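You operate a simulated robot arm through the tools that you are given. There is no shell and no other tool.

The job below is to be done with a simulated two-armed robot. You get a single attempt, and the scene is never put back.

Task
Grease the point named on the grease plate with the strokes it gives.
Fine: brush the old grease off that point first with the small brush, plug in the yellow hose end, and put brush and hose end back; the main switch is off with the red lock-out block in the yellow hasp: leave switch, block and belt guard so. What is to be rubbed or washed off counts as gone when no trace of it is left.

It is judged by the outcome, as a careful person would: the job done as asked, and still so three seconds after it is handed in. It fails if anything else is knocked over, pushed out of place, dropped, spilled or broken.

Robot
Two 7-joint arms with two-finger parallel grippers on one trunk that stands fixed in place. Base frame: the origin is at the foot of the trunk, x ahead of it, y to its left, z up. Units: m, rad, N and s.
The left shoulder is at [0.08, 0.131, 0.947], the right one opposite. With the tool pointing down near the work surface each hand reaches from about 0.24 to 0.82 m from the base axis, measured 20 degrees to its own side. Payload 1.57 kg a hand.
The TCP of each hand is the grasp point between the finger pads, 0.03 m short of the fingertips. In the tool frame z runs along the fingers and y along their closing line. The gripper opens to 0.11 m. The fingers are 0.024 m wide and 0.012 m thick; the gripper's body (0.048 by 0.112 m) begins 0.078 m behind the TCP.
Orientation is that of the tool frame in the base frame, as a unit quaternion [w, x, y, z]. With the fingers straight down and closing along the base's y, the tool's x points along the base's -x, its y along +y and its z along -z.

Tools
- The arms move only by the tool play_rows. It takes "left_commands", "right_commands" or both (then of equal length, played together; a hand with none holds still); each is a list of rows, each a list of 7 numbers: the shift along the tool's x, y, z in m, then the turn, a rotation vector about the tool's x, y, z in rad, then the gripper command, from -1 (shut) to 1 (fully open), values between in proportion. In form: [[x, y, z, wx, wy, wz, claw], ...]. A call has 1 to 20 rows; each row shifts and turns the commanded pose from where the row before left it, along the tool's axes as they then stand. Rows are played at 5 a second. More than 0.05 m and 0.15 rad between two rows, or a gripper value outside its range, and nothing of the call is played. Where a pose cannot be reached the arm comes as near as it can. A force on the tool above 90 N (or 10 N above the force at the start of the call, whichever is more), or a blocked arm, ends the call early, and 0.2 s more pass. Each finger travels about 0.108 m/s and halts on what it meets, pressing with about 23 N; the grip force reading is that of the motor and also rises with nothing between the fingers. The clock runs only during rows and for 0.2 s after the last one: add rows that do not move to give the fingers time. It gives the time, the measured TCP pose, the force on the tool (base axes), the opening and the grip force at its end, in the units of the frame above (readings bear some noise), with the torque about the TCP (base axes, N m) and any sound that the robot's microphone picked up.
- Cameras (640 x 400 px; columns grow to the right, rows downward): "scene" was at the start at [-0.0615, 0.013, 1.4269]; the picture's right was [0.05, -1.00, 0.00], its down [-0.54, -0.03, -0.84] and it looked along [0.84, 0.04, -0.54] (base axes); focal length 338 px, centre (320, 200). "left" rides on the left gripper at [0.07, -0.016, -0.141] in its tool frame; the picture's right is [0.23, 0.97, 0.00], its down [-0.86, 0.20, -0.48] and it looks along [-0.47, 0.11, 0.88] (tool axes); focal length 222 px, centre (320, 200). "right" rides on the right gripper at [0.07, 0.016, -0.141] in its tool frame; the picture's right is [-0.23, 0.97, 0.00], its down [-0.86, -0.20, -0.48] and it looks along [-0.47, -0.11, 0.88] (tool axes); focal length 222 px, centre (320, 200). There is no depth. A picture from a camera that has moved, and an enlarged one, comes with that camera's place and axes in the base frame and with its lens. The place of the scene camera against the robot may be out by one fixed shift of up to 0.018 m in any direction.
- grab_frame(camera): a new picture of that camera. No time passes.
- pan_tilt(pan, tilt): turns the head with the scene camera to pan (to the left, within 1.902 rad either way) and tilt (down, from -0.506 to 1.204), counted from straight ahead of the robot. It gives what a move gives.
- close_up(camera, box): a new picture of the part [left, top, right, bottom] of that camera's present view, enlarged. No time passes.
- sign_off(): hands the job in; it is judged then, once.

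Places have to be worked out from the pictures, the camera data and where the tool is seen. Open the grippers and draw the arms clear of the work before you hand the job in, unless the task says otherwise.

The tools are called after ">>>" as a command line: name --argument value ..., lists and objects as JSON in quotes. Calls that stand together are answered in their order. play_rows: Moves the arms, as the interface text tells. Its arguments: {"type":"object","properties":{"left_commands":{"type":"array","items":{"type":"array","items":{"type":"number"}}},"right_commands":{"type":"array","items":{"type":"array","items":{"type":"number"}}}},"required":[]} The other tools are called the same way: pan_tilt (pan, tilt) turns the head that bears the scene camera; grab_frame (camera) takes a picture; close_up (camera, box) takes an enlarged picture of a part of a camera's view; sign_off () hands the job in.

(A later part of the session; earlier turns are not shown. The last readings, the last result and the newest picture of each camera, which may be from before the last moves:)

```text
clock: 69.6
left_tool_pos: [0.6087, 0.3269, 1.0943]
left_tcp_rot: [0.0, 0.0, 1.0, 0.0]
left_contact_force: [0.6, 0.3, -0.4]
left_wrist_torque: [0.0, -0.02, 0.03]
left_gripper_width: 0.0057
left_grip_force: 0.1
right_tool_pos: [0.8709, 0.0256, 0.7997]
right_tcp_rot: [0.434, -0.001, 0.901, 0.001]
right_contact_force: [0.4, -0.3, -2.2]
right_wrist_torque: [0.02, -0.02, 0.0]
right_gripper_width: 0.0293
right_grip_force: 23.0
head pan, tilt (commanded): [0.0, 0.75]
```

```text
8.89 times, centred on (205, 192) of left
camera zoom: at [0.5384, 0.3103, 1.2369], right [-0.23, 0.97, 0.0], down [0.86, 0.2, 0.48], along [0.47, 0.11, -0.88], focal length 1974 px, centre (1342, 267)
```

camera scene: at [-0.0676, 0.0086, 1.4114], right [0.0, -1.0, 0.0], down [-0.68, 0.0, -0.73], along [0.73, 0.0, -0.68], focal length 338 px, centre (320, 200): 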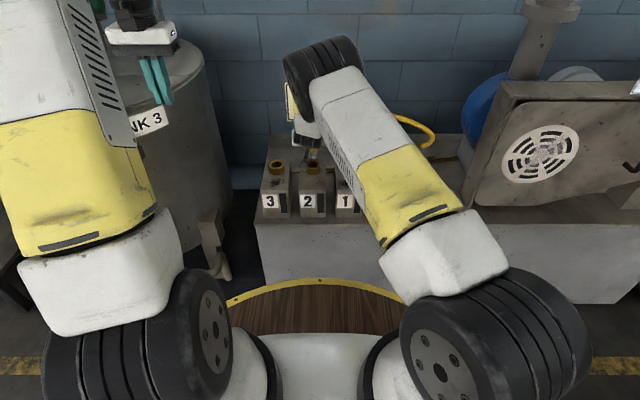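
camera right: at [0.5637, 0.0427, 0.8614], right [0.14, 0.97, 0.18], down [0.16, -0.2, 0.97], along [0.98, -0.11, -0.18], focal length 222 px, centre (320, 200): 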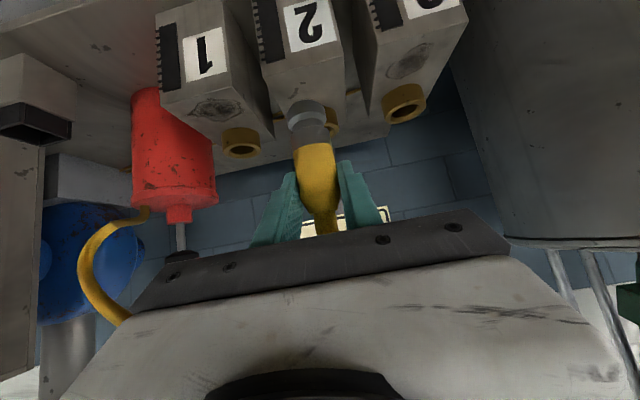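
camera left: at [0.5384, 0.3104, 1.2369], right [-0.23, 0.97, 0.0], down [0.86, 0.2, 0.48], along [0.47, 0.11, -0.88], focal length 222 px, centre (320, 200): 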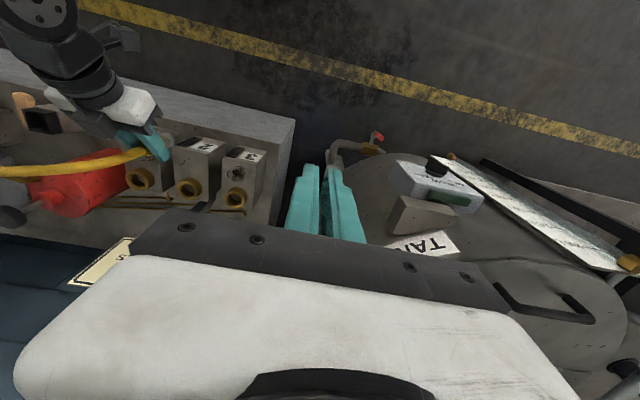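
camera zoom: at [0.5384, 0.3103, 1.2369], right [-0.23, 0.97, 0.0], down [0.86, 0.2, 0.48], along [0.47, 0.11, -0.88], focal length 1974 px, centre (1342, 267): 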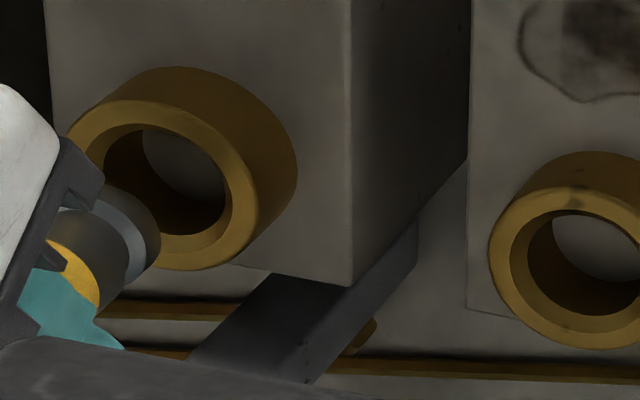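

Estimated offsets of the nozzle from the ring axis: about +2 mm in x and +1 mm in y. I correct those and lower until the tip is just entering the chamfered mouth.

>>> play_rows --right_commands '[[0.0012, -0.001, -0.0016, 0, 0, 0, -1], [0.0078, 0, 0.0062, 0, 0, 0, -1], [0.0078, 0, 0.0062, 0, 0, 0, -1], [0.0047, 0, 0.0037, 0, 0, 0, -1], [0, 0, 0, 0, 0, 0, -1]]'

>>> close_up --camera "left" --box '[175, 170, 235, 215]'

>>> close_up --camera "right" --box '[240, 70, 400, 230]'

```text
clock: 70.8
left_tool_pos: [0.607, 0.3287, 1.0961]
left_tcp_rot: [0.0, 0.0, 1.0, 0.0]
left_contact_force: [-0.3, 0.0, 0.3]
left_wrist_torque: [0.0, -0.03, -0.02]
left_gripper_width: 0.0054
left_grip_force: 0.1
right_tool_pos: [0.8693, 0.026, 0.773]
right_tcp_rot: [0.434, 0.0, 0.901, 0.0]
right_contact_force: [0.6, -1.3, -1.0]
right_wrist_torque: [0.01, -0.01, -0.01]
right_gripper_width: 0.029
right_grip_force: 23.4
head pan, tilt (commanded): [0.0, 0.75]
```

```text
8.89 times, centred on (205, 192) of left
camera zoom: at [0.5384, 0.3103, 1.2369], right [-0.23, 0.97, 0.0], down [0.86, 0.2, 0.48], along [0.47, 0.11, -0.88], focal length 1974 px, centre (1342, 267)
```

zoom: 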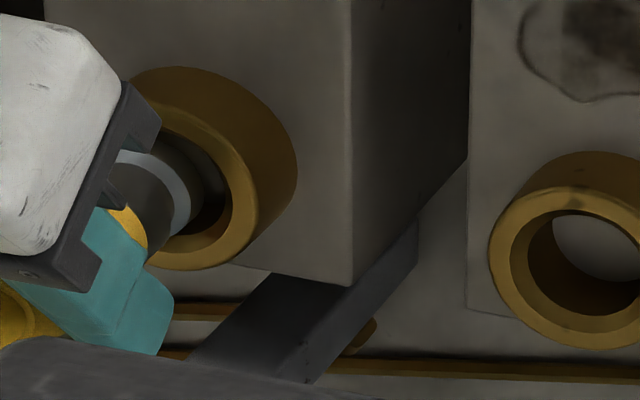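

```text
2.50 times, centred on (320, 150) of right
camera zoom: at [0.7145, 0.0432, 0.8052], right [0.14, 0.97, 0.18], down [0.16, -0.2, 0.97], along [0.98, -0.11, -0.18], focal length 555 px, centre (320, 325)
```

zoom: 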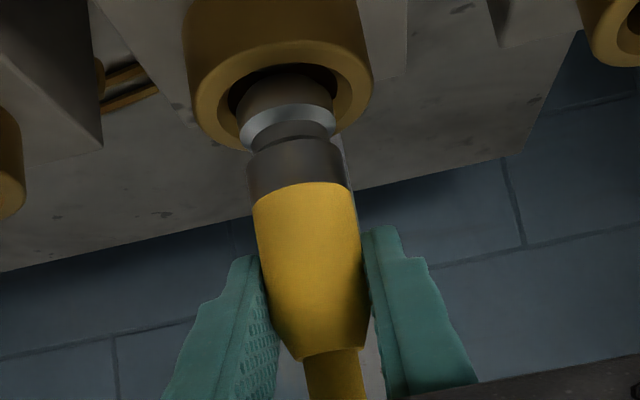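

Tip is entering and centred in both views. I push down slowly, watching the force.

>>> play_rows --right_commands '[[0.0039, 0, 0.0031, 0, 0, 0, -1], [0.0039, 0, 0.0031, 0, 0, 0, -1], [0.0039, 0, 0.0031, 0, 0, 0, -1], [0, 0, 0, 0, 0, 0, -1]]'

>>> close_up --camera "right" --box '[240, 70, 400, 230]'

```text
clock: 71.8
left_tool_pos: [0.6082, 0.3274, 1.0948]
left_tcp_rot: [0.0, 0.0, 1.0, 0.0]
left_contact_force: [0.0, -0.3, 0.1]
left_wrist_torque: [0.01, -0.01, 0.02]
left_gripper_width: 0.0056
left_grip_force: 0.0
right_tool_pos: [0.8693, 0.026, 0.7594]
right_tcp_rot: [0.435, 0.0, 0.9, 0.0]
right_contact_force: [7.0, 0.2, 1.5]
right_wrist_torque: [-0.04, -0.43, -0.04]
right_gripper_width: 0.0296
right_grip_force: 23.0
head pan, tilt (commanded): [0.0, 0.75]
```

```text
2.50 times, centred on (320, 150) of right
camera zoom: at [0.7149, 0.0435, 0.7907], right [0.14, 0.97, 0.18], down [0.15, -0.2, 0.97], along [0.98, -0.11, -0.18], focal length 555 px, centre (320, 325)
```

zoom: 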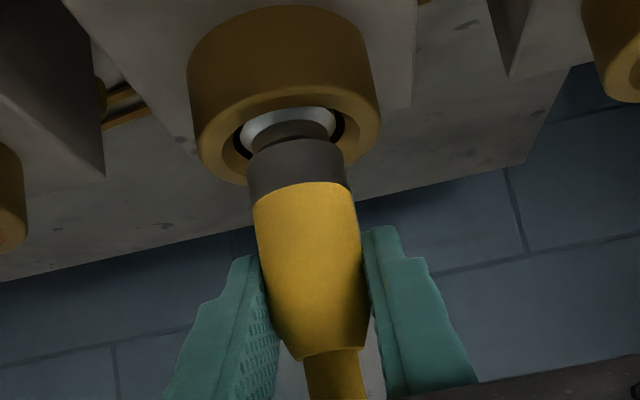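

A +7 N force in x says the nozzle leans on the robot-side wall of the hole; I shift 1.5 mm away from the robot and re-read.

>>> play_rows --right_commands '[[-0.0009, 0, 0.0012, 0, 0, 0, -1], [0, 0, 0, 0, 0, 0, -1]]'

```text
clock: 72.4
left_tool_pos: [0.6085, 0.3268, 1.0949]
left_tcp_rot: [0.001, 0.0, 1.0, 0.0]
left_contact_force: [0.8, -0.1, 0.4]
left_wrist_torque: [0.0, -0.01, 0.03]
left_gripper_width: 0.0054
left_grip_force: 0.0
right_tool_pos: [0.8704, 0.0246, 0.756]
right_tcp_rot: [0.434, 0.001, 0.901, 0.0]
right_contact_force: [2.7, 1.5, 0.6]
right_wrist_torque: [0.03, -0.17, 0.02]
right_gripper_width: 0.0293
right_grip_force: 22.8
head pan, tilt (commanded): [0.0, 0.75]
```

Force dropped to ~3 N. Another millimetre in x, then onward down.

>>> play_rows --right_commands '[[-0.0006, 0, 0.0008, 0, 0, 0, -1], [0.0031, 0, 0.0025, 0, 0, 0, -1], [0, 0, 0, 0, 0, 0, -1]]'

>>> play_rows --right_commands '[[0.0031, 0, 0.0025, 0, 0, 0, -1], [0, 0, 0, 0, 0, 0, -1]]'

>>> close_up --camera "right" --box '[240, 70, 400, 230]'

```text
clock: 73.2
left_tool_pos: [0.6077, 0.328, 1.0959]
left_tcp_rot: [0.0, 0.0, 1.0, 0.0]
left_contact_force: [0.1, -0.4, 0.3]
left_wrist_torque: [0.01, -0.01, 0.0]
left_gripper_width: 0.0055
left_grip_force: 0.0
right_tool_pos: [0.8707, 0.025, 0.7535]
right_tcp_rot: [0.435, -0.001, 0.901, 0.001]
right_contact_force: [-0.3, -0.1, -1.4]
right_wrist_torque: [-0.01, 0.03, 0.04]
right_gripper_width: 0.029
right_grip_force: 23.0
head pan, tilt (commanded): [0.0, 0.75]
```

```text
clock: 73.8
left_tool_pos: [0.6081, 0.3276, 1.0945]
left_tcp_rot: [0.0, 0.0, 1.0, -0.001]
left_contact_force: [-0.4, -0.4, 0.0]
left_wrist_torque: [-0.01, 0.02, 0.02]
left_gripper_width: 0.0054
left_grip_force: 0.0
right_tool_pos: [0.8715, 0.0244, 0.7512]
right_tcp_rot: [0.434, 0.0, 0.901, -0.001]
right_contact_force: [0.8, -0.4, -1.4]
right_wrist_torque: [0.0, 0.05, 0.01]
right_gripper_width: 0.029
right_grip_force: 23.0
head pan, tilt (commanded): [0.0, 0.75]
```

```text
2.50 times, centred on (320, 150) of right
camera zoom: at [0.7167, 0.0433, 0.7821], right [0.14, 0.97, 0.18], down [0.16, -0.2, 0.97], along [0.98, -0.11, -0.18], focal length 555 px, centre (320, 325)
```

zoom: 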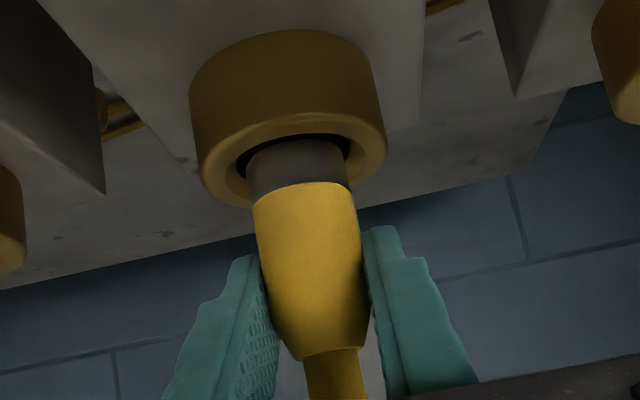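

It slides freely. I continue in 3–4 mm steps until it seats.

>>> play_rows --right_commands '[[0.0031, 0, 0.0025, 0, 0, 0, -1], [0, 0, 0, 0, 0, 0, -1]]'

>>> play_rows --right_commands '[[0.0024, 0, 0.0019, 0, 0, 0, -1], [0, 0, 0, 0, 0, 0, -1]]'

>>> close_up --camera "right" --box '[240, 70, 400, 230]'

```text
clock: 74.4
left_tool_pos: [0.6073, 0.328, 1.0963]
left_tcp_rot: [0.0, 0.0, 1.0, -0.001]
left_contact_force: [0.8, -0.7, 0.1]
left_wrist_torque: [-0.02, -0.01, 0.01]
left_gripper_width: 0.0055
left_grip_force: 0.0
right_tool_pos: [0.8717, 0.0255, 0.7485]
right_tcp_rot: [0.436, 0.0, 0.9, 0.0]
right_contact_force: [-9.2, -0.4, 15.3]
right_wrist_torque: [-0.02, 0.44, -0.02]
right_gripper_width: 0.0291
right_grip_force: 22.8
head pan, tilt (commanded): [0.0, 0.75]
```

```text
clock: 75.0
left_tool_pos: [0.6074, 0.3278, 1.0953]
left_tcp_rot: [0.001, 0.0, 1.0, 0.0]
left_contact_force: [-0.4, -0.8, 0.2]
left_wrist_torque: [-0.05, 0.01, 0.0]
left_gripper_width: 0.0054
left_grip_force: 0.1
right_tool_pos: [0.8737, 0.025, 0.7488]
right_tcp_rot: [0.438, 0.0, 0.899, 0.001]
right_contact_force: [-1.8, 2.3, 29.8]
right_wrist_torque: [0.17, -0.22, 0.06]
right_gripper_width: 0.0291
right_grip_force: 23.1
head pan, tilt (commanded): [0.0, 0.75]
```

```text
2.50 times, centred on (320, 150) of right
camera zoom: at [0.7181, 0.0434, 0.7782], right [0.14, 0.97, 0.18], down [0.15, -0.2, 0.97], along [0.98, -0.11, -0.17], focal length 555 px, centre (320, 325)
```

zoom: 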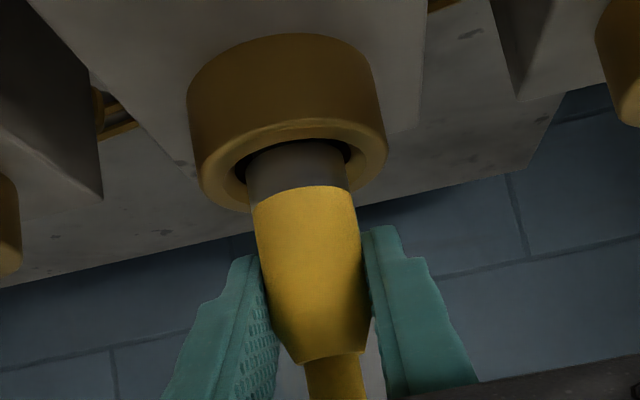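

It stops at TCP z≈0.7485 with 30 N: the tip is then at block-top level (≈0.682), i.e. on the bottom of the socket. I ease the pressure and look from both cameras.

>>> play_rows --right_commands '[[-0.0024, 0, -0.0019, 0, 0, 0, -1], [0, 0, 0, 0, 0, 0, -1]]'

>>> close_up --camera "left" --box '[165, 160, 245, 220]'

>>> close_up --camera "right" --box '[270, 90, 370, 165]'

```text
clock: 75.6
left_tool_pos: [0.6075, 0.3274, 1.0942]
left_tcp_rot: [0.0, 0.001, 1.0, 0.0]
left_contact_force: [0.6, -0.6, -0.7]
left_wrist_torque: [0.02, -0.02, -0.01]
left_gripper_width: 0.0054
left_grip_force: 0.2
right_tool_pos: [0.8714, 0.0241, 0.7465]
right_tcp_rot: [0.435, 0.0, 0.9, 0.0]
right_contact_force: [9.7, 3.1, 15.8]
right_wrist_torque: [0.23, -0.67, -0.02]
right_gripper_width: 0.0291
right_grip_force: 22.6
head pan, tilt (commanded): [0.0, 0.75]
```

```text
6.67 times, centred on (205, 190) of left
camera zoom: at [0.5382, 0.3105, 1.2371], right [-0.23, 0.97, 0.0], down [0.85, 0.2, 0.48], along [0.47, 0.11, -0.88], focal length 1481 px, centre (1087, 267)
```

zoom: 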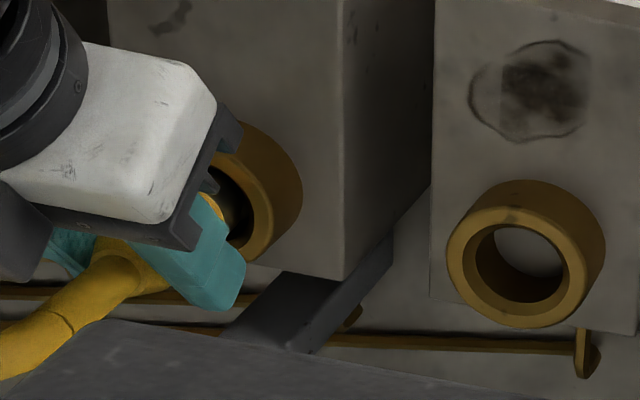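

```text
5.33 times, centred on (320, 128) of right
camera zoom: at [0.717, 0.0434, 0.7784], right [0.14, 0.97, 0.18], down [0.16, -0.2, 0.97], along [0.98, -0.11, -0.18], focal length 1185 px, centre (320, 587)
```

zoom: 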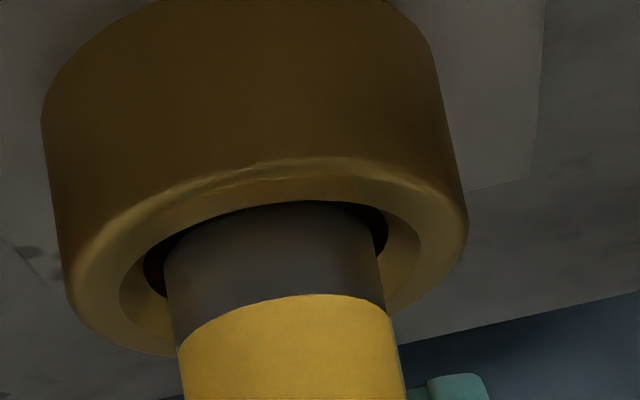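

The collar is in the socket down to its bottom, leaning slightly on the robot-side wall. I relieve the side load by a small shift before letting go.

>>> play_rows --right_commands '[[-0.0009, 0.001, 0.0012, 0, 0, 0, -1], [-0.0012, 0, -0.0009, 0, 0, 0, -1], [0, 0, 0, 0, 0, 0, -1]]'

>>> grab_frame --camera "scene"

>>> grab_frame --camera "left"

```text
clock: 76.4
left_tool_pos: [0.607, 0.3268, 1.0943]
left_tcp_rot: [-0.001, 0.0, 1.0, 0.001]
left_contact_force: [-0.1, 0.0, -0.6]
left_wrist_torque: [0.01, 0.01, 0.0]
left_gripper_width: 0.0053
left_grip_force: 0.2
right_tool_pos: [0.8711, 0.0258, 0.7468]
right_tcp_rot: [0.433, 0.001, 0.901, -0.002]
right_contact_force: [0.6, -2.0, 11.2]
right_wrist_torque: [-0.12, -0.06, -0.02]
right_gripper_width: 0.0292
right_grip_force: 23.0
head pan, tilt (commanded): [0.0, 0.75]
```

```text
taken
camera scene: at [-0.0682, 0.0085, 1.4113], right [0.0, -1.0, 0.0], down [-0.68, 0.0, -0.73], along [0.73, 0.0, -0.68], focal length 338 px, centre (320, 200)
```

scene: 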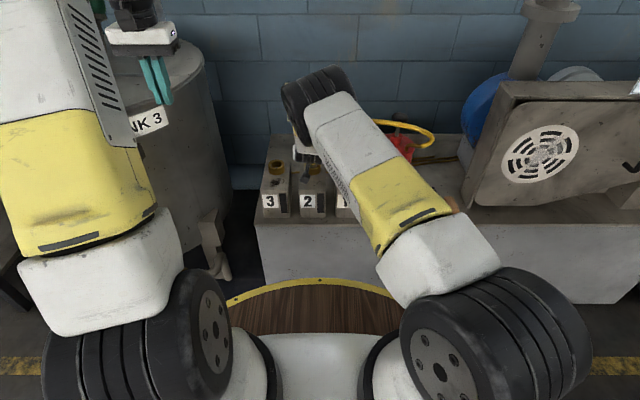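

```text
taken
camera left: at [0.538, 0.3102, 1.2371], right [-0.23, 0.97, 0.0], down [0.85, 0.2, 0.48], along [0.47, 0.11, -0.88], focal length 222 px, centre (320, 200)
```

left: 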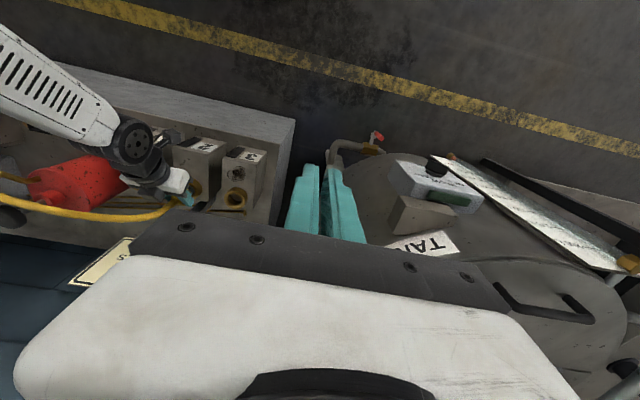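

Side forces are now near zero. I zoom in to see how the hose runs relative to the pump knob before releasing.

>>> close_up --camera "scene" --box '[340, 90, 480, 190]'

>>> close_up --camera "left" --box '[0, 120, 220, 250]'

>>> grab_frame --camera "right"

```text
4.00 times, centred on (410, 140) of scene
camera zoom: at [-0.0682, 0.0085, 1.4113], right [0.0, -1.0, 0.0], down [-0.68, 0.0, -0.73], along [0.73, 0.0, -0.68], focal length 1354 px, centre (-40, 440)
```

zoom: 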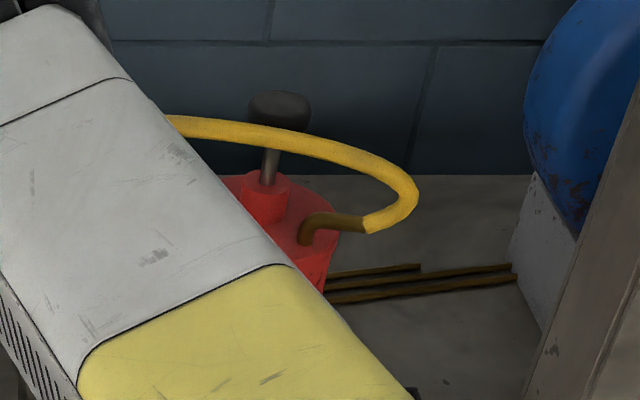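

```text
2.91 times, centred on (110, 185) of left
camera zoom: at [0.538, 0.3102, 1.2371], right [-0.23, 0.97, 0.0], down [0.85, 0.2, 0.48], along [0.47, 0.11, -0.88], focal length 646 px, centre (931, 244)
```

zoom: 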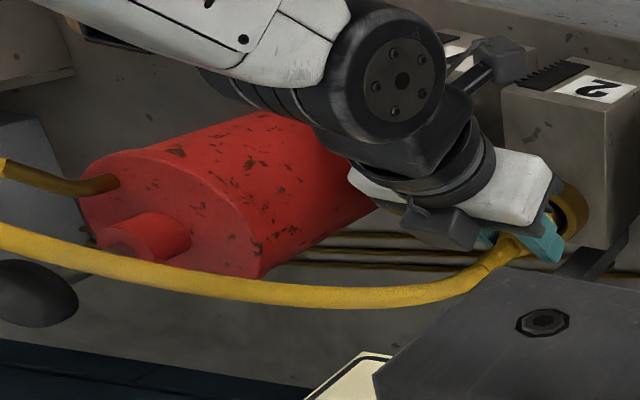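

```text
taken
camera right: at [0.7174, 0.0437, 0.7788], right [0.14, 0.97, 0.18], down [0.16, -0.2, 0.97], along [0.98, -0.11, -0.18], focal length 222 px, centre (320, 200)
```

right: 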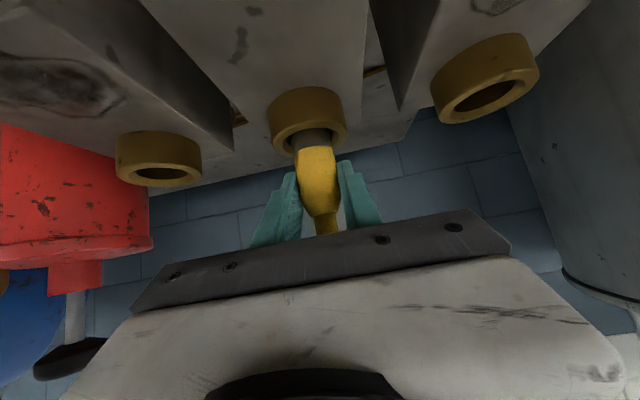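

The hose now loops in front of the plunger rod without exerting force, and the end sits in socket 2. I open the gripper gradually and check that the hose end stays put.

>>> play_rows --right_commands '[[0, 0, 0, 0, 0, 0, -0.4], [0, 0, 0, 0, 0, 0, -0.2], [0, 0, 0, 0, 0, 0, 0], [0, 0, 0, 0, 0, 0, 0.2], [0, 0, 0, 0, 0, 0, 0.3], [0, 0, 0, 0, 0, 0, 0.3]]'

>>> close_up --camera "right" --box '[230, 70, 410, 230]'

>>> close_up --camera "left" --box '[120, 150, 260, 250]'

```text
clock: 77.8
left_tool_pos: [0.6091, 0.327, 1.0961]
left_tcp_rot: [0.0, 0.0, 1.0, 0.0]
left_contact_force: [0.4, 0.0, 0.2]
left_wrist_torque: [0.0, 0.02, 0.01]
left_gripper_width: 0.0056
left_grip_force: 0.2
right_tool_pos: [0.8732, 0.0272, 0.7479]
right_tcp_rot: [0.434, 0.0, 0.901, 0.0]
right_contact_force: [-0.5, 0.4, 0.0]
right_wrist_torque: [0.02, -0.01, -0.02]
right_gripper_width: 0.0716
right_grip_force: 0.1
head pan, tilt (commanded): [0.0, 0.75]
```

```text
2.50 times, centred on (320, 150) of right
camera zoom: at [0.7183, 0.0444, 0.7795], right [0.14, 0.97, 0.18], down [0.16, -0.2, 0.97], along [0.98, -0.11, -0.18], focal length 555 px, centre (320, 325)
```

zoom: 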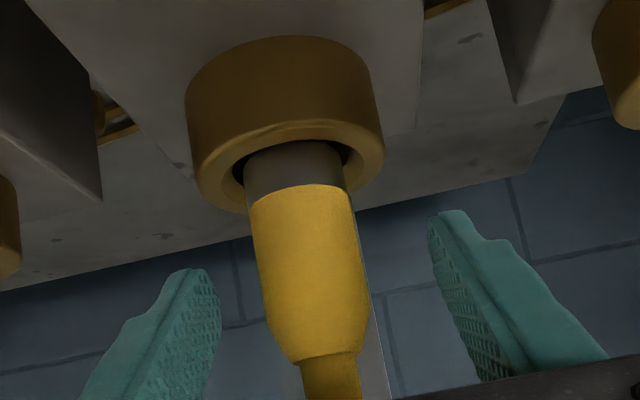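

```text
4.00 times, centred on (190, 200) of left
camera zoom: at [0.5384, 0.3103, 1.2369], right [-0.23, 0.97, 0.0], down [0.86, 0.2, 0.48], along [0.47, 0.11, -0.88], focal length 888 px, centre (840, 200)
```

zoom: 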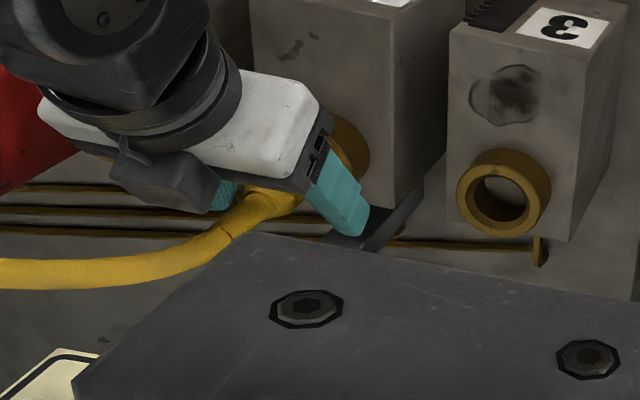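

The hose end stays upright in socket 2 after release (tip at socket bottom). I withdraw the hand straight back and look again.

>>> play_rows --right_commands '[[0.0062, 0, -0.0078, 0, 0, 0, 0.3], [0.0124, 0, -0.0157, 0, 0, 0, 0.3], [0.0186, 0, -0.0235, 0, 0, 0, 0.3], [0.0186, 0, -0.0235, 0, 0, 0, 0.3], [0.0186, 0, -0.0235, 0, 0, 0, 0.3], [0, 0, 0, 0, 0, 0, 0.3]]'

>>> grab_frame --camera "right"

>>> close_up --camera "left" --box '[120, 150, 260, 250]'

>>> grab_frame --camera "scene"

```text
clock: 79.2
left_tool_pos: [0.6088, 0.3267, 1.0957]
left_tcp_rot: [0.001, 0.0, 1.0, 0.001]
left_contact_force: [0.3, 0.5, -0.4]
left_wrist_torque: [0.05, -0.05, 0.01]
left_gripper_width: 0.0054
left_grip_force: 0.0
right_tool_pos: [0.752, 0.0266, 0.7468]
right_tcp_rot: [0.435, 0.0, 0.9, 0.0]
right_contact_force: [0.2, -0.3, -0.2]
right_wrist_torque: [-0.02, 0.0, -0.01]
right_gripper_width: 0.0714
right_grip_force: 0.1
head pan, tilt (commanded): [0.0, 0.75]
```

```text
taken
camera right: at [0.5978, 0.0447, 0.7793], right [0.14, 0.97, 0.18], down [0.16, -0.2, 0.97], along [0.98, -0.11, -0.18], focal length 222 px, centre (320, 200)
```

right: 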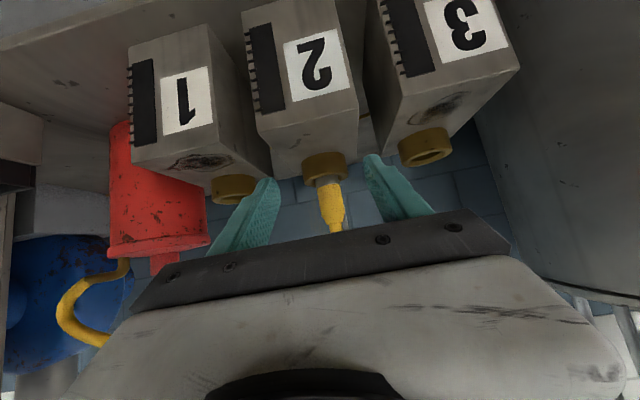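

```text
4.00 times, centred on (190, 200) of left
camera zoom: at [0.5384, 0.3103, 1.2369], right [-0.23, 0.97, 0.0], down [0.86, 0.2, 0.48], along [0.47, 0.11, -0.88], focal length 888 px, centre (840, 200)
```

zoom: 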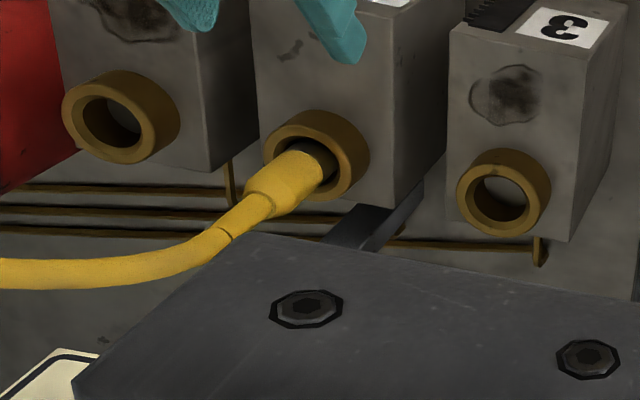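

```text
taken
camera scene: at [-0.0676, 0.0086, 1.4114], right [0.0, -1.0, 0.0], down [-0.68, 0.0, -0.73], along [0.73, 0.0, -0.68], focal length 338 px, centre (320, 200)
```

scene: 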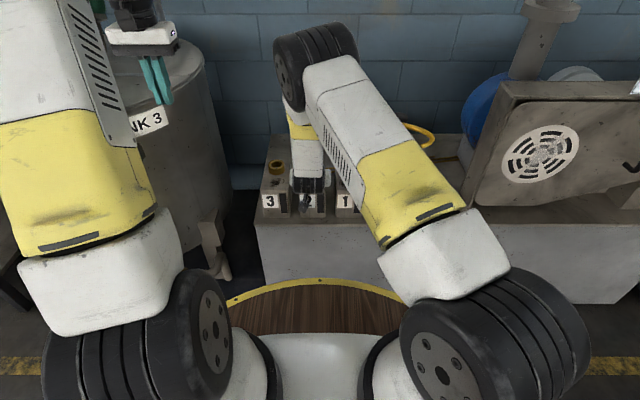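

Plugged in. Now to the pump: I back off, traverse to y≈-0.25 and rise, then measure the knob.

>>> play_rows --right_commands '[[-0.0022, 0, -0.0401, 0, 0, 0, 0.3], [-0.0022, 0, -0.0401, 0, 0, 0, 0], [-0.0022, 0, -0.0401, 0, 0, 0, -0.4], [0, -0.02, 0, 0, 0, 0, -0.9], [0, -0.04, 0, 0, 0, 0, -0.9], [0, -0.04, 0, 0, 0, 0, -0.9], [0, -0.04, 0, 0, 0, 0, -0.9], [0, -0.04, 0, 0, 0, 0, -0.9], [0, -0.04, 0, 0, 0, 0, -0.9], [0, -0.04, 0, 0, 0, 0, -0.9], [0, -0.02, 0, 0, 0, 0, -0.9], [0, 0, 0, 0, 0, 0, -0.9]]'

>>> grab_frame --camera "right"

>>> grab_frame --camera "left"

>>> grab_frame --camera "scene"

```text
clock: 81.8
left_tool_pos: [0.6083, 0.3258, 1.0961]
left_tcp_rot: [0.0, 0.001, 1.0, 0.0]
left_contact_force: [0.1, -0.4, -0.8]
left_wrist_torque: [0.01, 0.0, 0.02]
left_gripper_width: 0.0054
left_grip_force: 0.1
right_tool_pos: [0.6622, -0.2544, 0.8274]
right_tcp_rot: [0.434, 0.0, 0.901, 0.0]
right_contact_force: [0.4, -0.8, 1.1]
right_wrist_torque: [-0.02, 0.01, -0.02]
right_gripper_width: 0.0055
right_grip_force: 0.1
head pan, tilt (commanded): [0.0, 0.75]
```

```text
taken
camera right: at [0.5082, -0.2359, 0.8601], right [0.14, 0.97, 0.18], down [0.16, -0.2, 0.97], along [0.98, -0.11, -0.18], focal length 222 px, centre (320, 200)
```

right: 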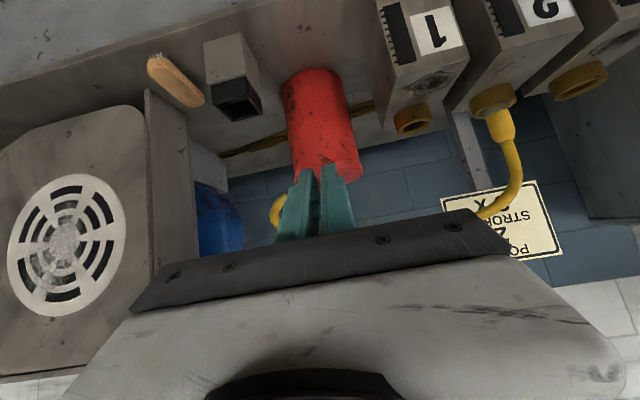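

```text
taken
camera left: at [0.5384, 0.3102, 1.237], right [-0.23, 0.97, 0.0], down [0.86, 0.2, 0.48], along [0.47, 0.11, -0.88], focal length 222 px, centre (320, 200)
```

left: 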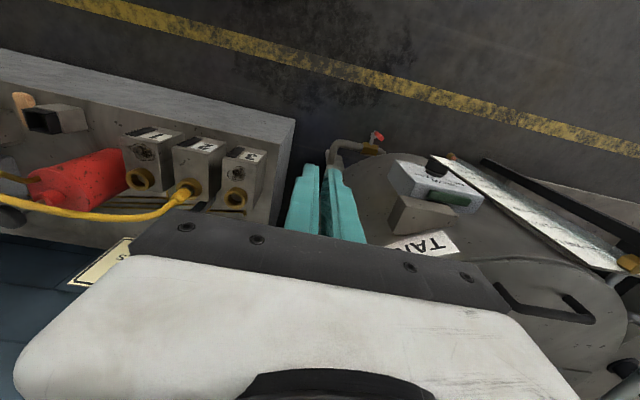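

```text
taken
camera scene: at [-0.0677, 0.0085, 1.4114], right [0.0, -1.0, 0.0], down [-0.68, 0.0, -0.73], along [0.73, 0.0, -0.68], focal length 338 px, centre (320, 200)
```

scene: 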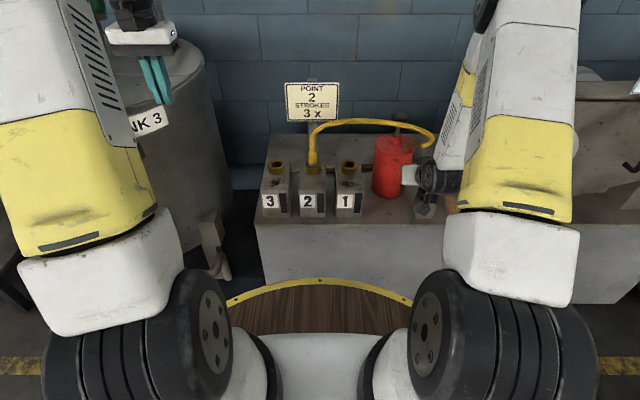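

I zoom in on the pump knob from scene and left cameras (after shifting the left hand a little right for a better view).

>>> play_rows --left_commands '[[0, -0.03, 0, 0, 0, 0, -0.9], [0, -0.04, 0, 0, 0, 0, -0.9], [0, -0.04, 0, 0, 0, 0, -0.9], [0, -0.03, 0, 0, 0, 0, -0.9], [0, 0, 0, 0, 0, 0, -0.9]]'

>>> close_up --camera "left" --box '[0, 130, 180, 250]'

>>> close_up --camera "scene" --box '[350, 100, 450, 200]'

```text
clock: 83.0
left_tool_pos: [0.6089, 0.1868, 1.0946]
left_tcp_rot: [0.0, 0.0, 1.0, 0.0]
left_contact_force: [-0.5, 0.3, -0.2]
left_wrist_torque: [-0.02, 0.02, -0.01]
left_gripper_width: 0.0057
left_grip_force: 0.1
right_tool_pos: [0.663, -0.254, 0.8285]
right_tcp_rot: [0.434, 0.0, 0.901, 0.0]
right_contact_force: [0.1, 0.8, -0.2]
right_wrist_torque: [0.02, 0.03, 0.0]
right_gripper_width: 0.0056
right_grip_force: 0.1
head pan, tilt (commanded): [0.0, 0.75]
```

```text
3.33 times, centred on (90, 190) of left
camera zoom: at [0.5395, 0.1704, 1.2365], right [-0.23, 0.97, 0.0], down [0.86, 0.2, 0.48], along [0.47, 0.11, -0.88], focal length 740 px, centre (1087, 233)
```

zoom: 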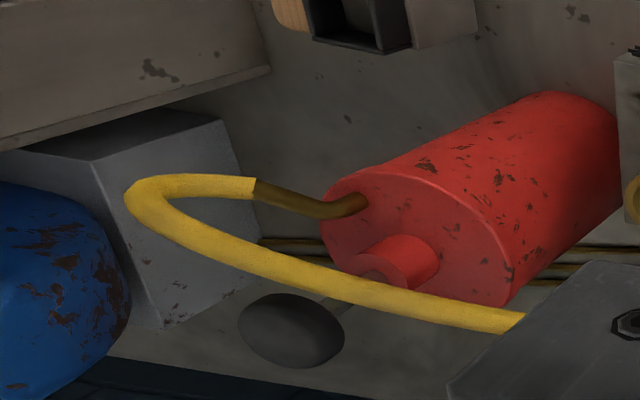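

```text
4.00 times, centred on (400, 150) of scene
camera zoom: at [-0.0677, 0.0085, 1.4114], right [0.0, -1.0, 0.0], down [-0.68, 0.0, -0.73], along [0.73, 0.0, -0.68], focal length 1354 px, centre (0, 400)
```

zoom: 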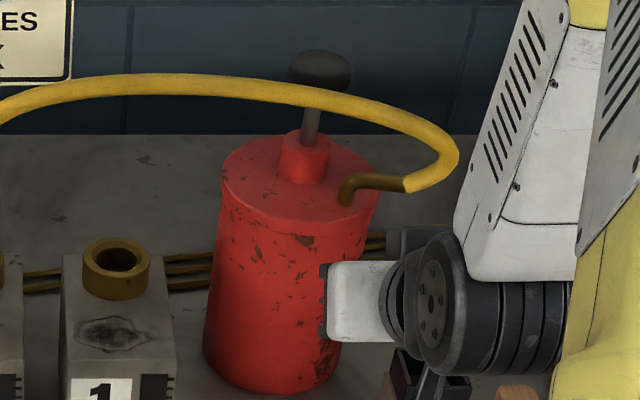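

Knob at about [0.919,-0.25,0.856] (top ≈0.868), pump top z≈0.75. I'll press it with closed fingertips: reduce tilt slightly, rise, and move to just above the knob for a check.

>>> play_rows --right_commands '[[0, 0, 0, 0, 0.15, 0, -0.9], [-0.0393, 0, -0.0226, 0, 0, 0, -0.9], [-0.0393, 0, -0.0226, 0, 0, 0, -0.9], [-0.0393, 0, -0.0226, 0, 0, 0, -1], [-0.0284, 0.001, 0.0345, 0, 0, 0, -1], [-0.0284, 0.001, 0.0345, 0, 0, 0, -1], [-0.0284, 0.001, 0.0345, 0, 0, 0, -1], [-0.0284, 0.001, 0.0345, 0, 0, 0, -1], [0, 0, 0, 0, 0, 0, -1]]'

>>> grab_frame --camera "right"

>>> close_up --camera "left" --box '[0, 130, 180, 250]'

>>> close_up --camera "scene" --box '[330, 60, 490, 180]'

```text
clock: 85.0
left_tool_pos: [0.6086, 0.1869, 1.0943]
left_tcp_rot: [0.0, -0.001, 1.0, 0.001]
left_contact_force: [-0.2, -0.2, 0.4]
left_wrist_torque: [0.0, -0.07, -0.01]
left_gripper_width: 0.0055
left_grip_force: 0.0
right_tool_pos: [0.8807, -0.2492, 0.9352]
right_tcp_rot: [0.365, 0.0, 0.931, 0.0]
right_contact_force: [1.1, 0.0, 0.0]
right_wrist_torque: [0.01, 0.0, 0.03]
right_gripper_width: 0.0
right_grip_force: 21.2
head pan, tilt (commanded): [0.0, 0.75]
```

```text
taken
camera right: at [0.7325, -0.231, 0.9895], right [0.17, 0.97, 0.16], down [0.3, -0.2, 0.93], along [0.94, -0.11, -0.33], focal length 222 px, centre (320, 200)
```

right: 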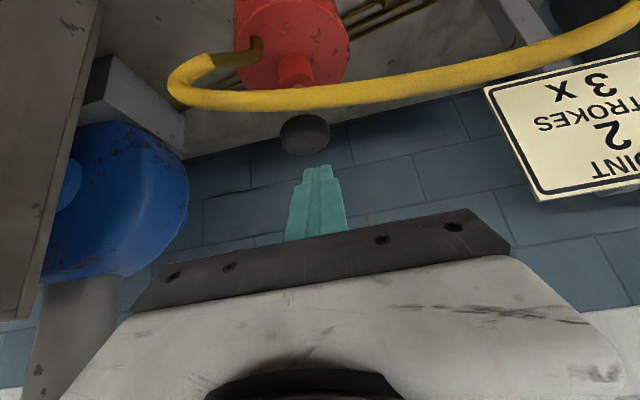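

```text
3.33 times, centred on (90, 190) of left
camera zoom: at [0.5395, 0.1706, 1.2365], right [-0.23, 0.97, 0.0], down [0.86, 0.2, 0.48], along [0.47, 0.11, -0.88], focal length 740 px, centre (1087, 233)
```

zoom: 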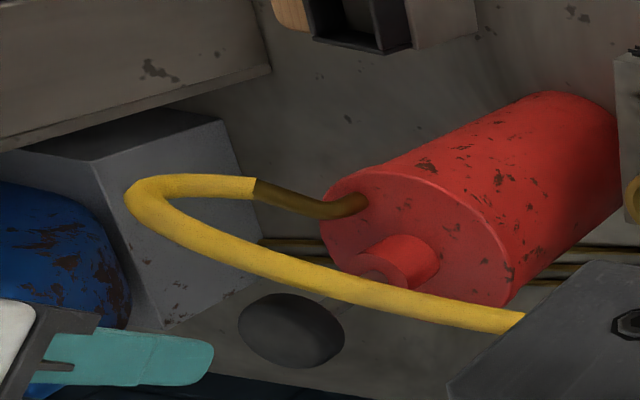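

```text
3.33 times, centred on (410, 120) of scene
camera zoom: at [-0.0677, 0.0085, 1.4114], right [0.0, -1.0, 0.0], down [-0.68, 0.0, -0.73], along [0.73, 0.0, -0.68], focal length 1128 px, centre (20, 467)
```

zoom: 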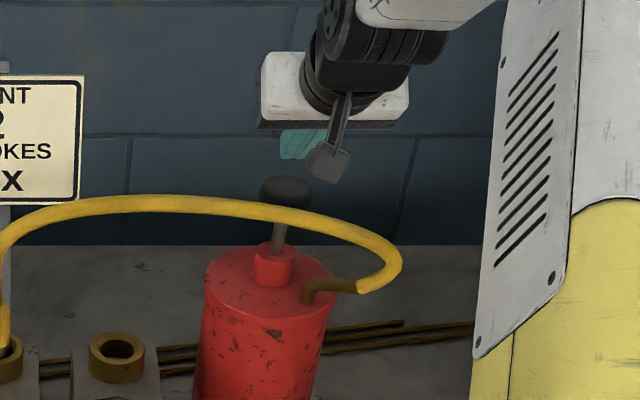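

Knob centre now measured by both hand cameras: [0.919,-0.256,0.8545], radius ~25 mm. I place the fingertips right over it and lower slowly to find contact.

>>> play_rows --right_commands '[[0.0013, -0.0034, 0.0193, 0, 0, 0, -1], [0.0013, -0.0034, 0.0193, 0, 0, 0, -1], [0.0027, 0, 0.0029, 0, 0, 0, -1], [0, 0, 0, 0, 0, 0, -1]]'

>>> close_up --camera "right" --box '[230, 60, 410, 220]'

>>> close_up --camera "scene" --box '[330, 60, 490, 180]'

>>> close_up --camera "left" --box '[0, 150, 150, 250]'

```text
clock: 86.0
left_tool_pos: [0.6097, 0.1875, 1.095]
left_tcp_rot: [0.0, -0.001, 1.0, 0.0]
left_contact_force: [-0.4, -0.5, 0.8]
left_wrist_torque: [0.01, -0.01, -0.03]
left_gripper_width: 0.0054
left_grip_force: 0.0
right_tool_pos: [0.9048, -0.2581, 0.9]
right_tcp_rot: [0.365, 0.0, 0.931, 0.0]
right_contact_force: [0.2, 1.1, 0.2]
right_wrist_torque: [0.01, 0.04, 0.01]
right_gripper_width: 0.0
right_grip_force: 21.1
head pan, tilt (commanded): [0.0, 0.75]
```

```text
2.50 times, centred on (320, 140) of right
camera zoom: at [0.7562, -0.2384, 0.9546], right [0.17, 0.97, 0.15], down [0.3, -0.2, 0.93], along [0.94, -0.11, -0.33], focal length 555 px, centre (320, 350)
```

zoom: 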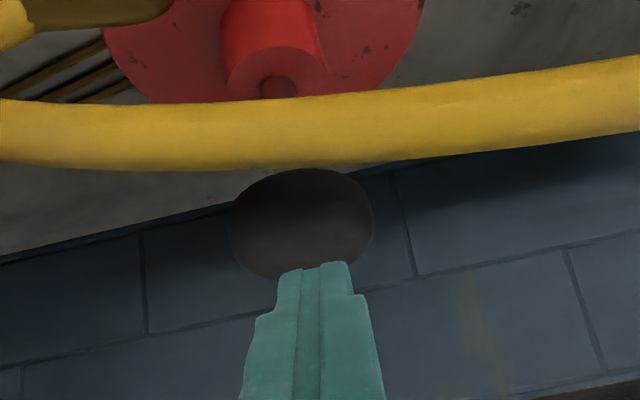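

```text
3.33 times, centred on (410, 120) of scene
camera zoom: at [-0.0677, 0.0085, 1.4114], right [0.0, -1.0, 0.0], down [-0.68, 0.0, -0.73], along [0.73, 0.0, -0.68], focal length 1128 px, centre (20, 467)
```

zoom: 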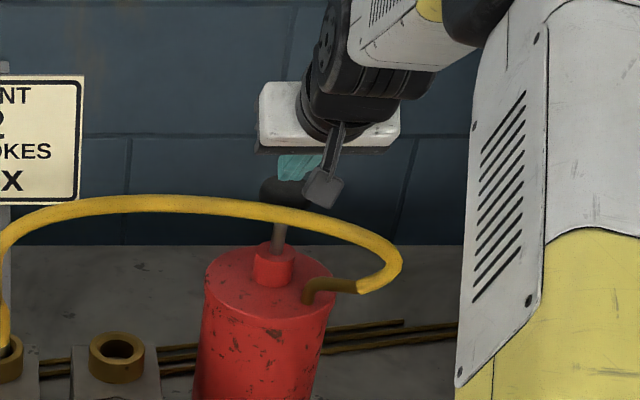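

```text
4.00 times, centred on (75, 200) of left
camera zoom: at [0.5396, 0.1706, 1.2365], right [-0.23, 0.97, 0.0], down [0.86, 0.2, 0.48], along [0.47, 0.11, -0.88], focal length 888 px, centre (1300, 200)
```

zoom: 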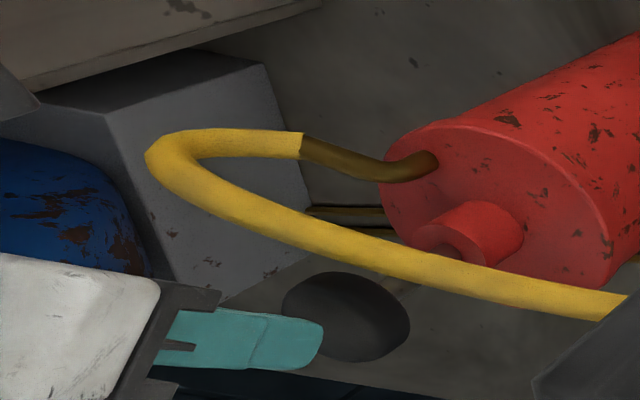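

Fingertips are centred just above the knob. I press down in small steps.

>>> play_rows --right_commands '[[0.0034, 0, 0.0037, 0, 0, 0, -1], [0.0034, 0, 0.0037, 0, 0, 0, -1], [0, 0, 0, 0, 0, 0, -1]]'

>>> play_rows --right_commands '[[0.0034, 0, 0.0037, 0, 0, 0, -1], [0, 0, 0, 0, 0, 0, -1]]'

>>> close_up --camera "right" --box '[230, 60, 410, 220]'

```text
clock: 86.8
left_tool_pos: [0.6084, 0.1879, 1.0944]
left_tcp_rot: [0.001, 0.001, 1.0, 0.0]
left_contact_force: [-0.2, 0.4, -0.8]
left_wrist_torque: [-0.01, 0.02, 0.0]
left_gripper_width: 0.0055
left_grip_force: 0.0
right_tool_pos: [0.9046, -0.2563, 0.8901]
right_tcp_rot: [0.367, 0.0, 0.93, 0.0]
right_contact_force: [-0.2, 0.8, 2.1]
right_wrist_torque: [0.01, 0.01, -0.01]
right_gripper_width: 0.0
right_grip_force: 21.6
head pan, tilt (commanded): [0.0, 0.75]
```

```text
clock: 87.4
left_tool_pos: [0.6098, 0.1864, 1.094]
left_tcp_rot: [0.0, 0.0, 1.0, 0.0]
left_contact_force: [-0.8, 1.0, 0.3]
left_wrist_torque: [-0.01, 0.03, -0.01]
left_gripper_width: 0.0055
left_grip_force: 0.1
right_tool_pos: [0.9032, -0.2562, 0.885]
right_tcp_rot: [0.367, 0.0, 0.93, 0.0]
right_contact_force: [-0.4, 0.0, 2.9]
right_wrist_torque: [0.0, -0.02, 0.02]
right_gripper_width: 0.0
right_grip_force: 21.2
head pan, tilt (commanded): [0.0, 0.75]
```

```text
2.50 times, centred on (320, 140) of right
camera zoom: at [0.7564, -0.2381, 0.9397], right [0.17, 0.97, 0.15], down [0.3, -0.2, 0.93], along [0.94, -0.11, -0.32], focal length 555 px, centre (320, 350)
```

zoom: 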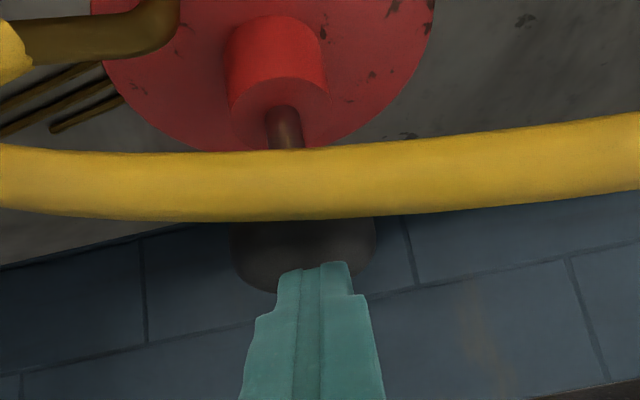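

Contact made: the knob gives with ~3 N. I keep pressing in one continuous stroke toward the bottom.

>>> play_rows --right_commands '[[0.0041, 0, 0.0044, 0, 0, 0, -1], [0.0041, 0, 0.0044, 0, 0, 0, -1], [0.0041, 0, 0.0044, 0, 0, 0, -1], [0, 0, 0, 0, 0, 0, -1]]'

>>> close_up --camera "scene" --box '[330, 60, 490, 180]'

>>> close_up --camera "right" --box '[230, 60, 410, 220]'

```text
clock: 88.4
left_tool_pos: [0.6082, 0.1874, 1.0952]
left_tcp_rot: [-0.001, -0.001, 1.0, 0.0]
left_contact_force: [-0.3, 0.7, -0.5]
left_wrist_torque: [0.0, 0.0, -0.02]
left_gripper_width: 0.0055
left_grip_force: 0.1
right_tool_pos: [0.9051, -0.2559, 0.8672]
right_tcp_rot: [0.366, 0.001, 0.931, 0.0]
right_contact_force: [-0.2, 1.3, 8.1]
right_wrist_torque: [0.01, -0.08, 0.05]
right_gripper_width: 0.0
right_grip_force: 21.6
head pan, tilt (commanded): [0.0, 0.75]
heard: click
```

```text
3.33 times, centred on (410, 120) of scene
camera zoom: at [-0.068, 0.0086, 1.4114], right [0.0, -1.0, 0.0], down [-0.68, 0.0, -0.73], along [0.73, 0.0, -0.68], focal length 1128 px, centre (20, 467)
```

zoom: 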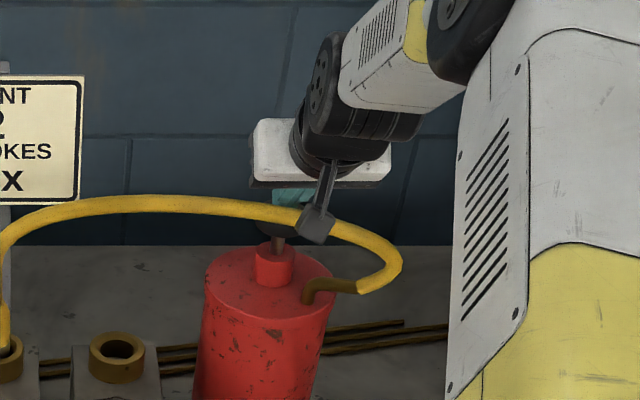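

```text
2.50 times, centred on (320, 140) of right
camera zoom: at [0.7567, -0.2381, 0.9221], right [0.17, 0.97, 0.15], down [0.3, -0.2, 0.93], along [0.94, -0.11, -0.32], focal length 555 px, centre (320, 350)
```

zoom: 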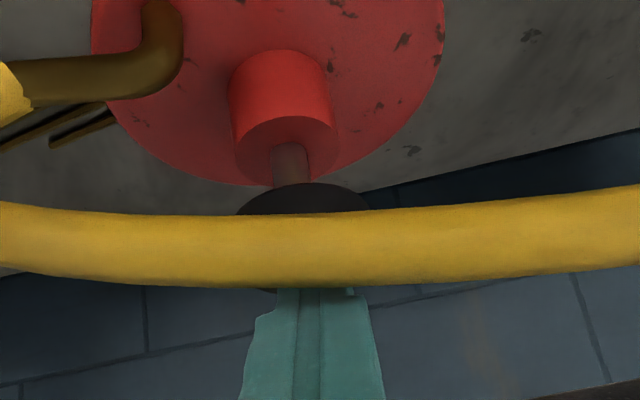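

A click was heard at 8 N. I press a few millimetres more to see whether this is the end stop.

>>> play_rows --right_commands '[[0.0027, 0, 0.0029, 0, 0, 0, -1], [0, 0, 0, 0, 0, 0, -1]]'

```text
clock: 89.0
left_tool_pos: [0.6085, 0.188, 1.0956]
left_tcp_rot: [0.0, 0.0, 1.0, 0.0]
left_contact_force: [0.3, -0.3, 0.9]
left_wrist_torque: [0.01, 0.0, -0.06]
left_gripper_width: 0.0056
left_grip_force: 0.1
right_tool_pos: [0.9039, -0.2555, 0.8632]
right_tcp_rot: [0.367, 0.0, 0.93, -0.001]
right_contact_force: [-1.9, 1.4, 8.4]
right_wrist_torque: [0.04, -0.04, 0.05]
right_gripper_width: 0.0
right_grip_force: 21.4
head pan, tilt (commanded): [0.0, 0.75]
```

Still giving at ~8 N with no stop yet. I go a little further, gently.

>>> play_rows --right_commands '[[0.0027, 0, 0.0029, 0, 0, 0, -1], [0, 0, 0, 0, 0, 0, -1]]'

>>> play_rows --right_commands '[[0.0027, 0, 0.0029, 0, 0, 0, -1], [0, 0, 0, 0, 0, 0, -1]]'

>>> close_up --camera "right" --box '[230, 60, 410, 220]'

```text
clock: 89.6
left_tool_pos: [0.6094, 0.1869, 1.0951]
left_tcp_rot: [0.0, 0.0, 1.0, 0.0]
left_contact_force: [-0.7, -0.6, -1.0]
left_wrist_torque: [-0.01, -0.01, 0.01]
left_gripper_width: 0.0054
left_grip_force: 0.0
right_tool_pos: [0.9051, -0.2563, 0.8595]
right_tcp_rot: [0.368, 0.0, 0.93, 0.0]
right_contact_force: [-1.6, 0.9, 11.7]
right_wrist_torque: [0.04, -0.06, 0.05]
right_gripper_width: 0.0
right_grip_force: 21.7
head pan, tilt (commanded): [0.0, 0.75]
```

```text
clock: 90.2
left_tool_pos: [0.6083, 0.1885, 1.096]
left_tcp_rot: [0.001, 0.0, 1.0, -0.001]
left_contact_force: [0.9, -0.4, -0.1]
left_wrist_torque: [0.01, 0.0, -0.01]
left_gripper_width: 0.0056
left_grip_force: 0.0
right_tool_pos: [0.905, -0.2569, 0.8592]
right_tcp_rot: [0.37, 0.001, 0.929, -0.001]
right_contact_force: [-5.0, 1.8, 28.2]
right_wrist_torque: [0.04, -0.19, 0.01]
right_gripper_width: 0.0
right_grip_force: 20.8
head pan, tilt (commanded): [0.0, 0.75]
```

```text
2.50 times, centred on (320, 140) of right
camera zoom: at [0.7569, -0.2382, 0.9125], right [0.17, 0.97, 0.16], down [0.29, -0.2, 0.94], along [0.94, -0.11, -0.32], focal length 555 px, centre (320, 350)
```

zoom: 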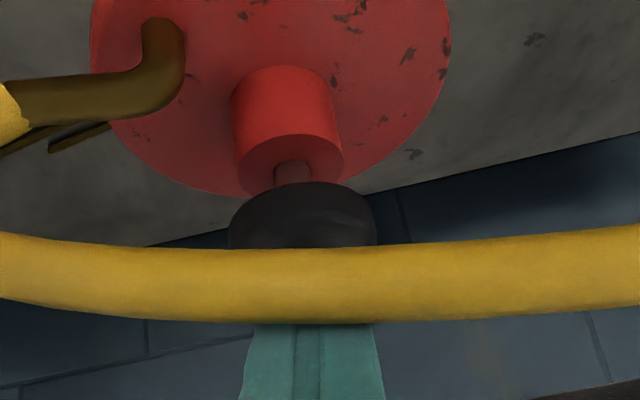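

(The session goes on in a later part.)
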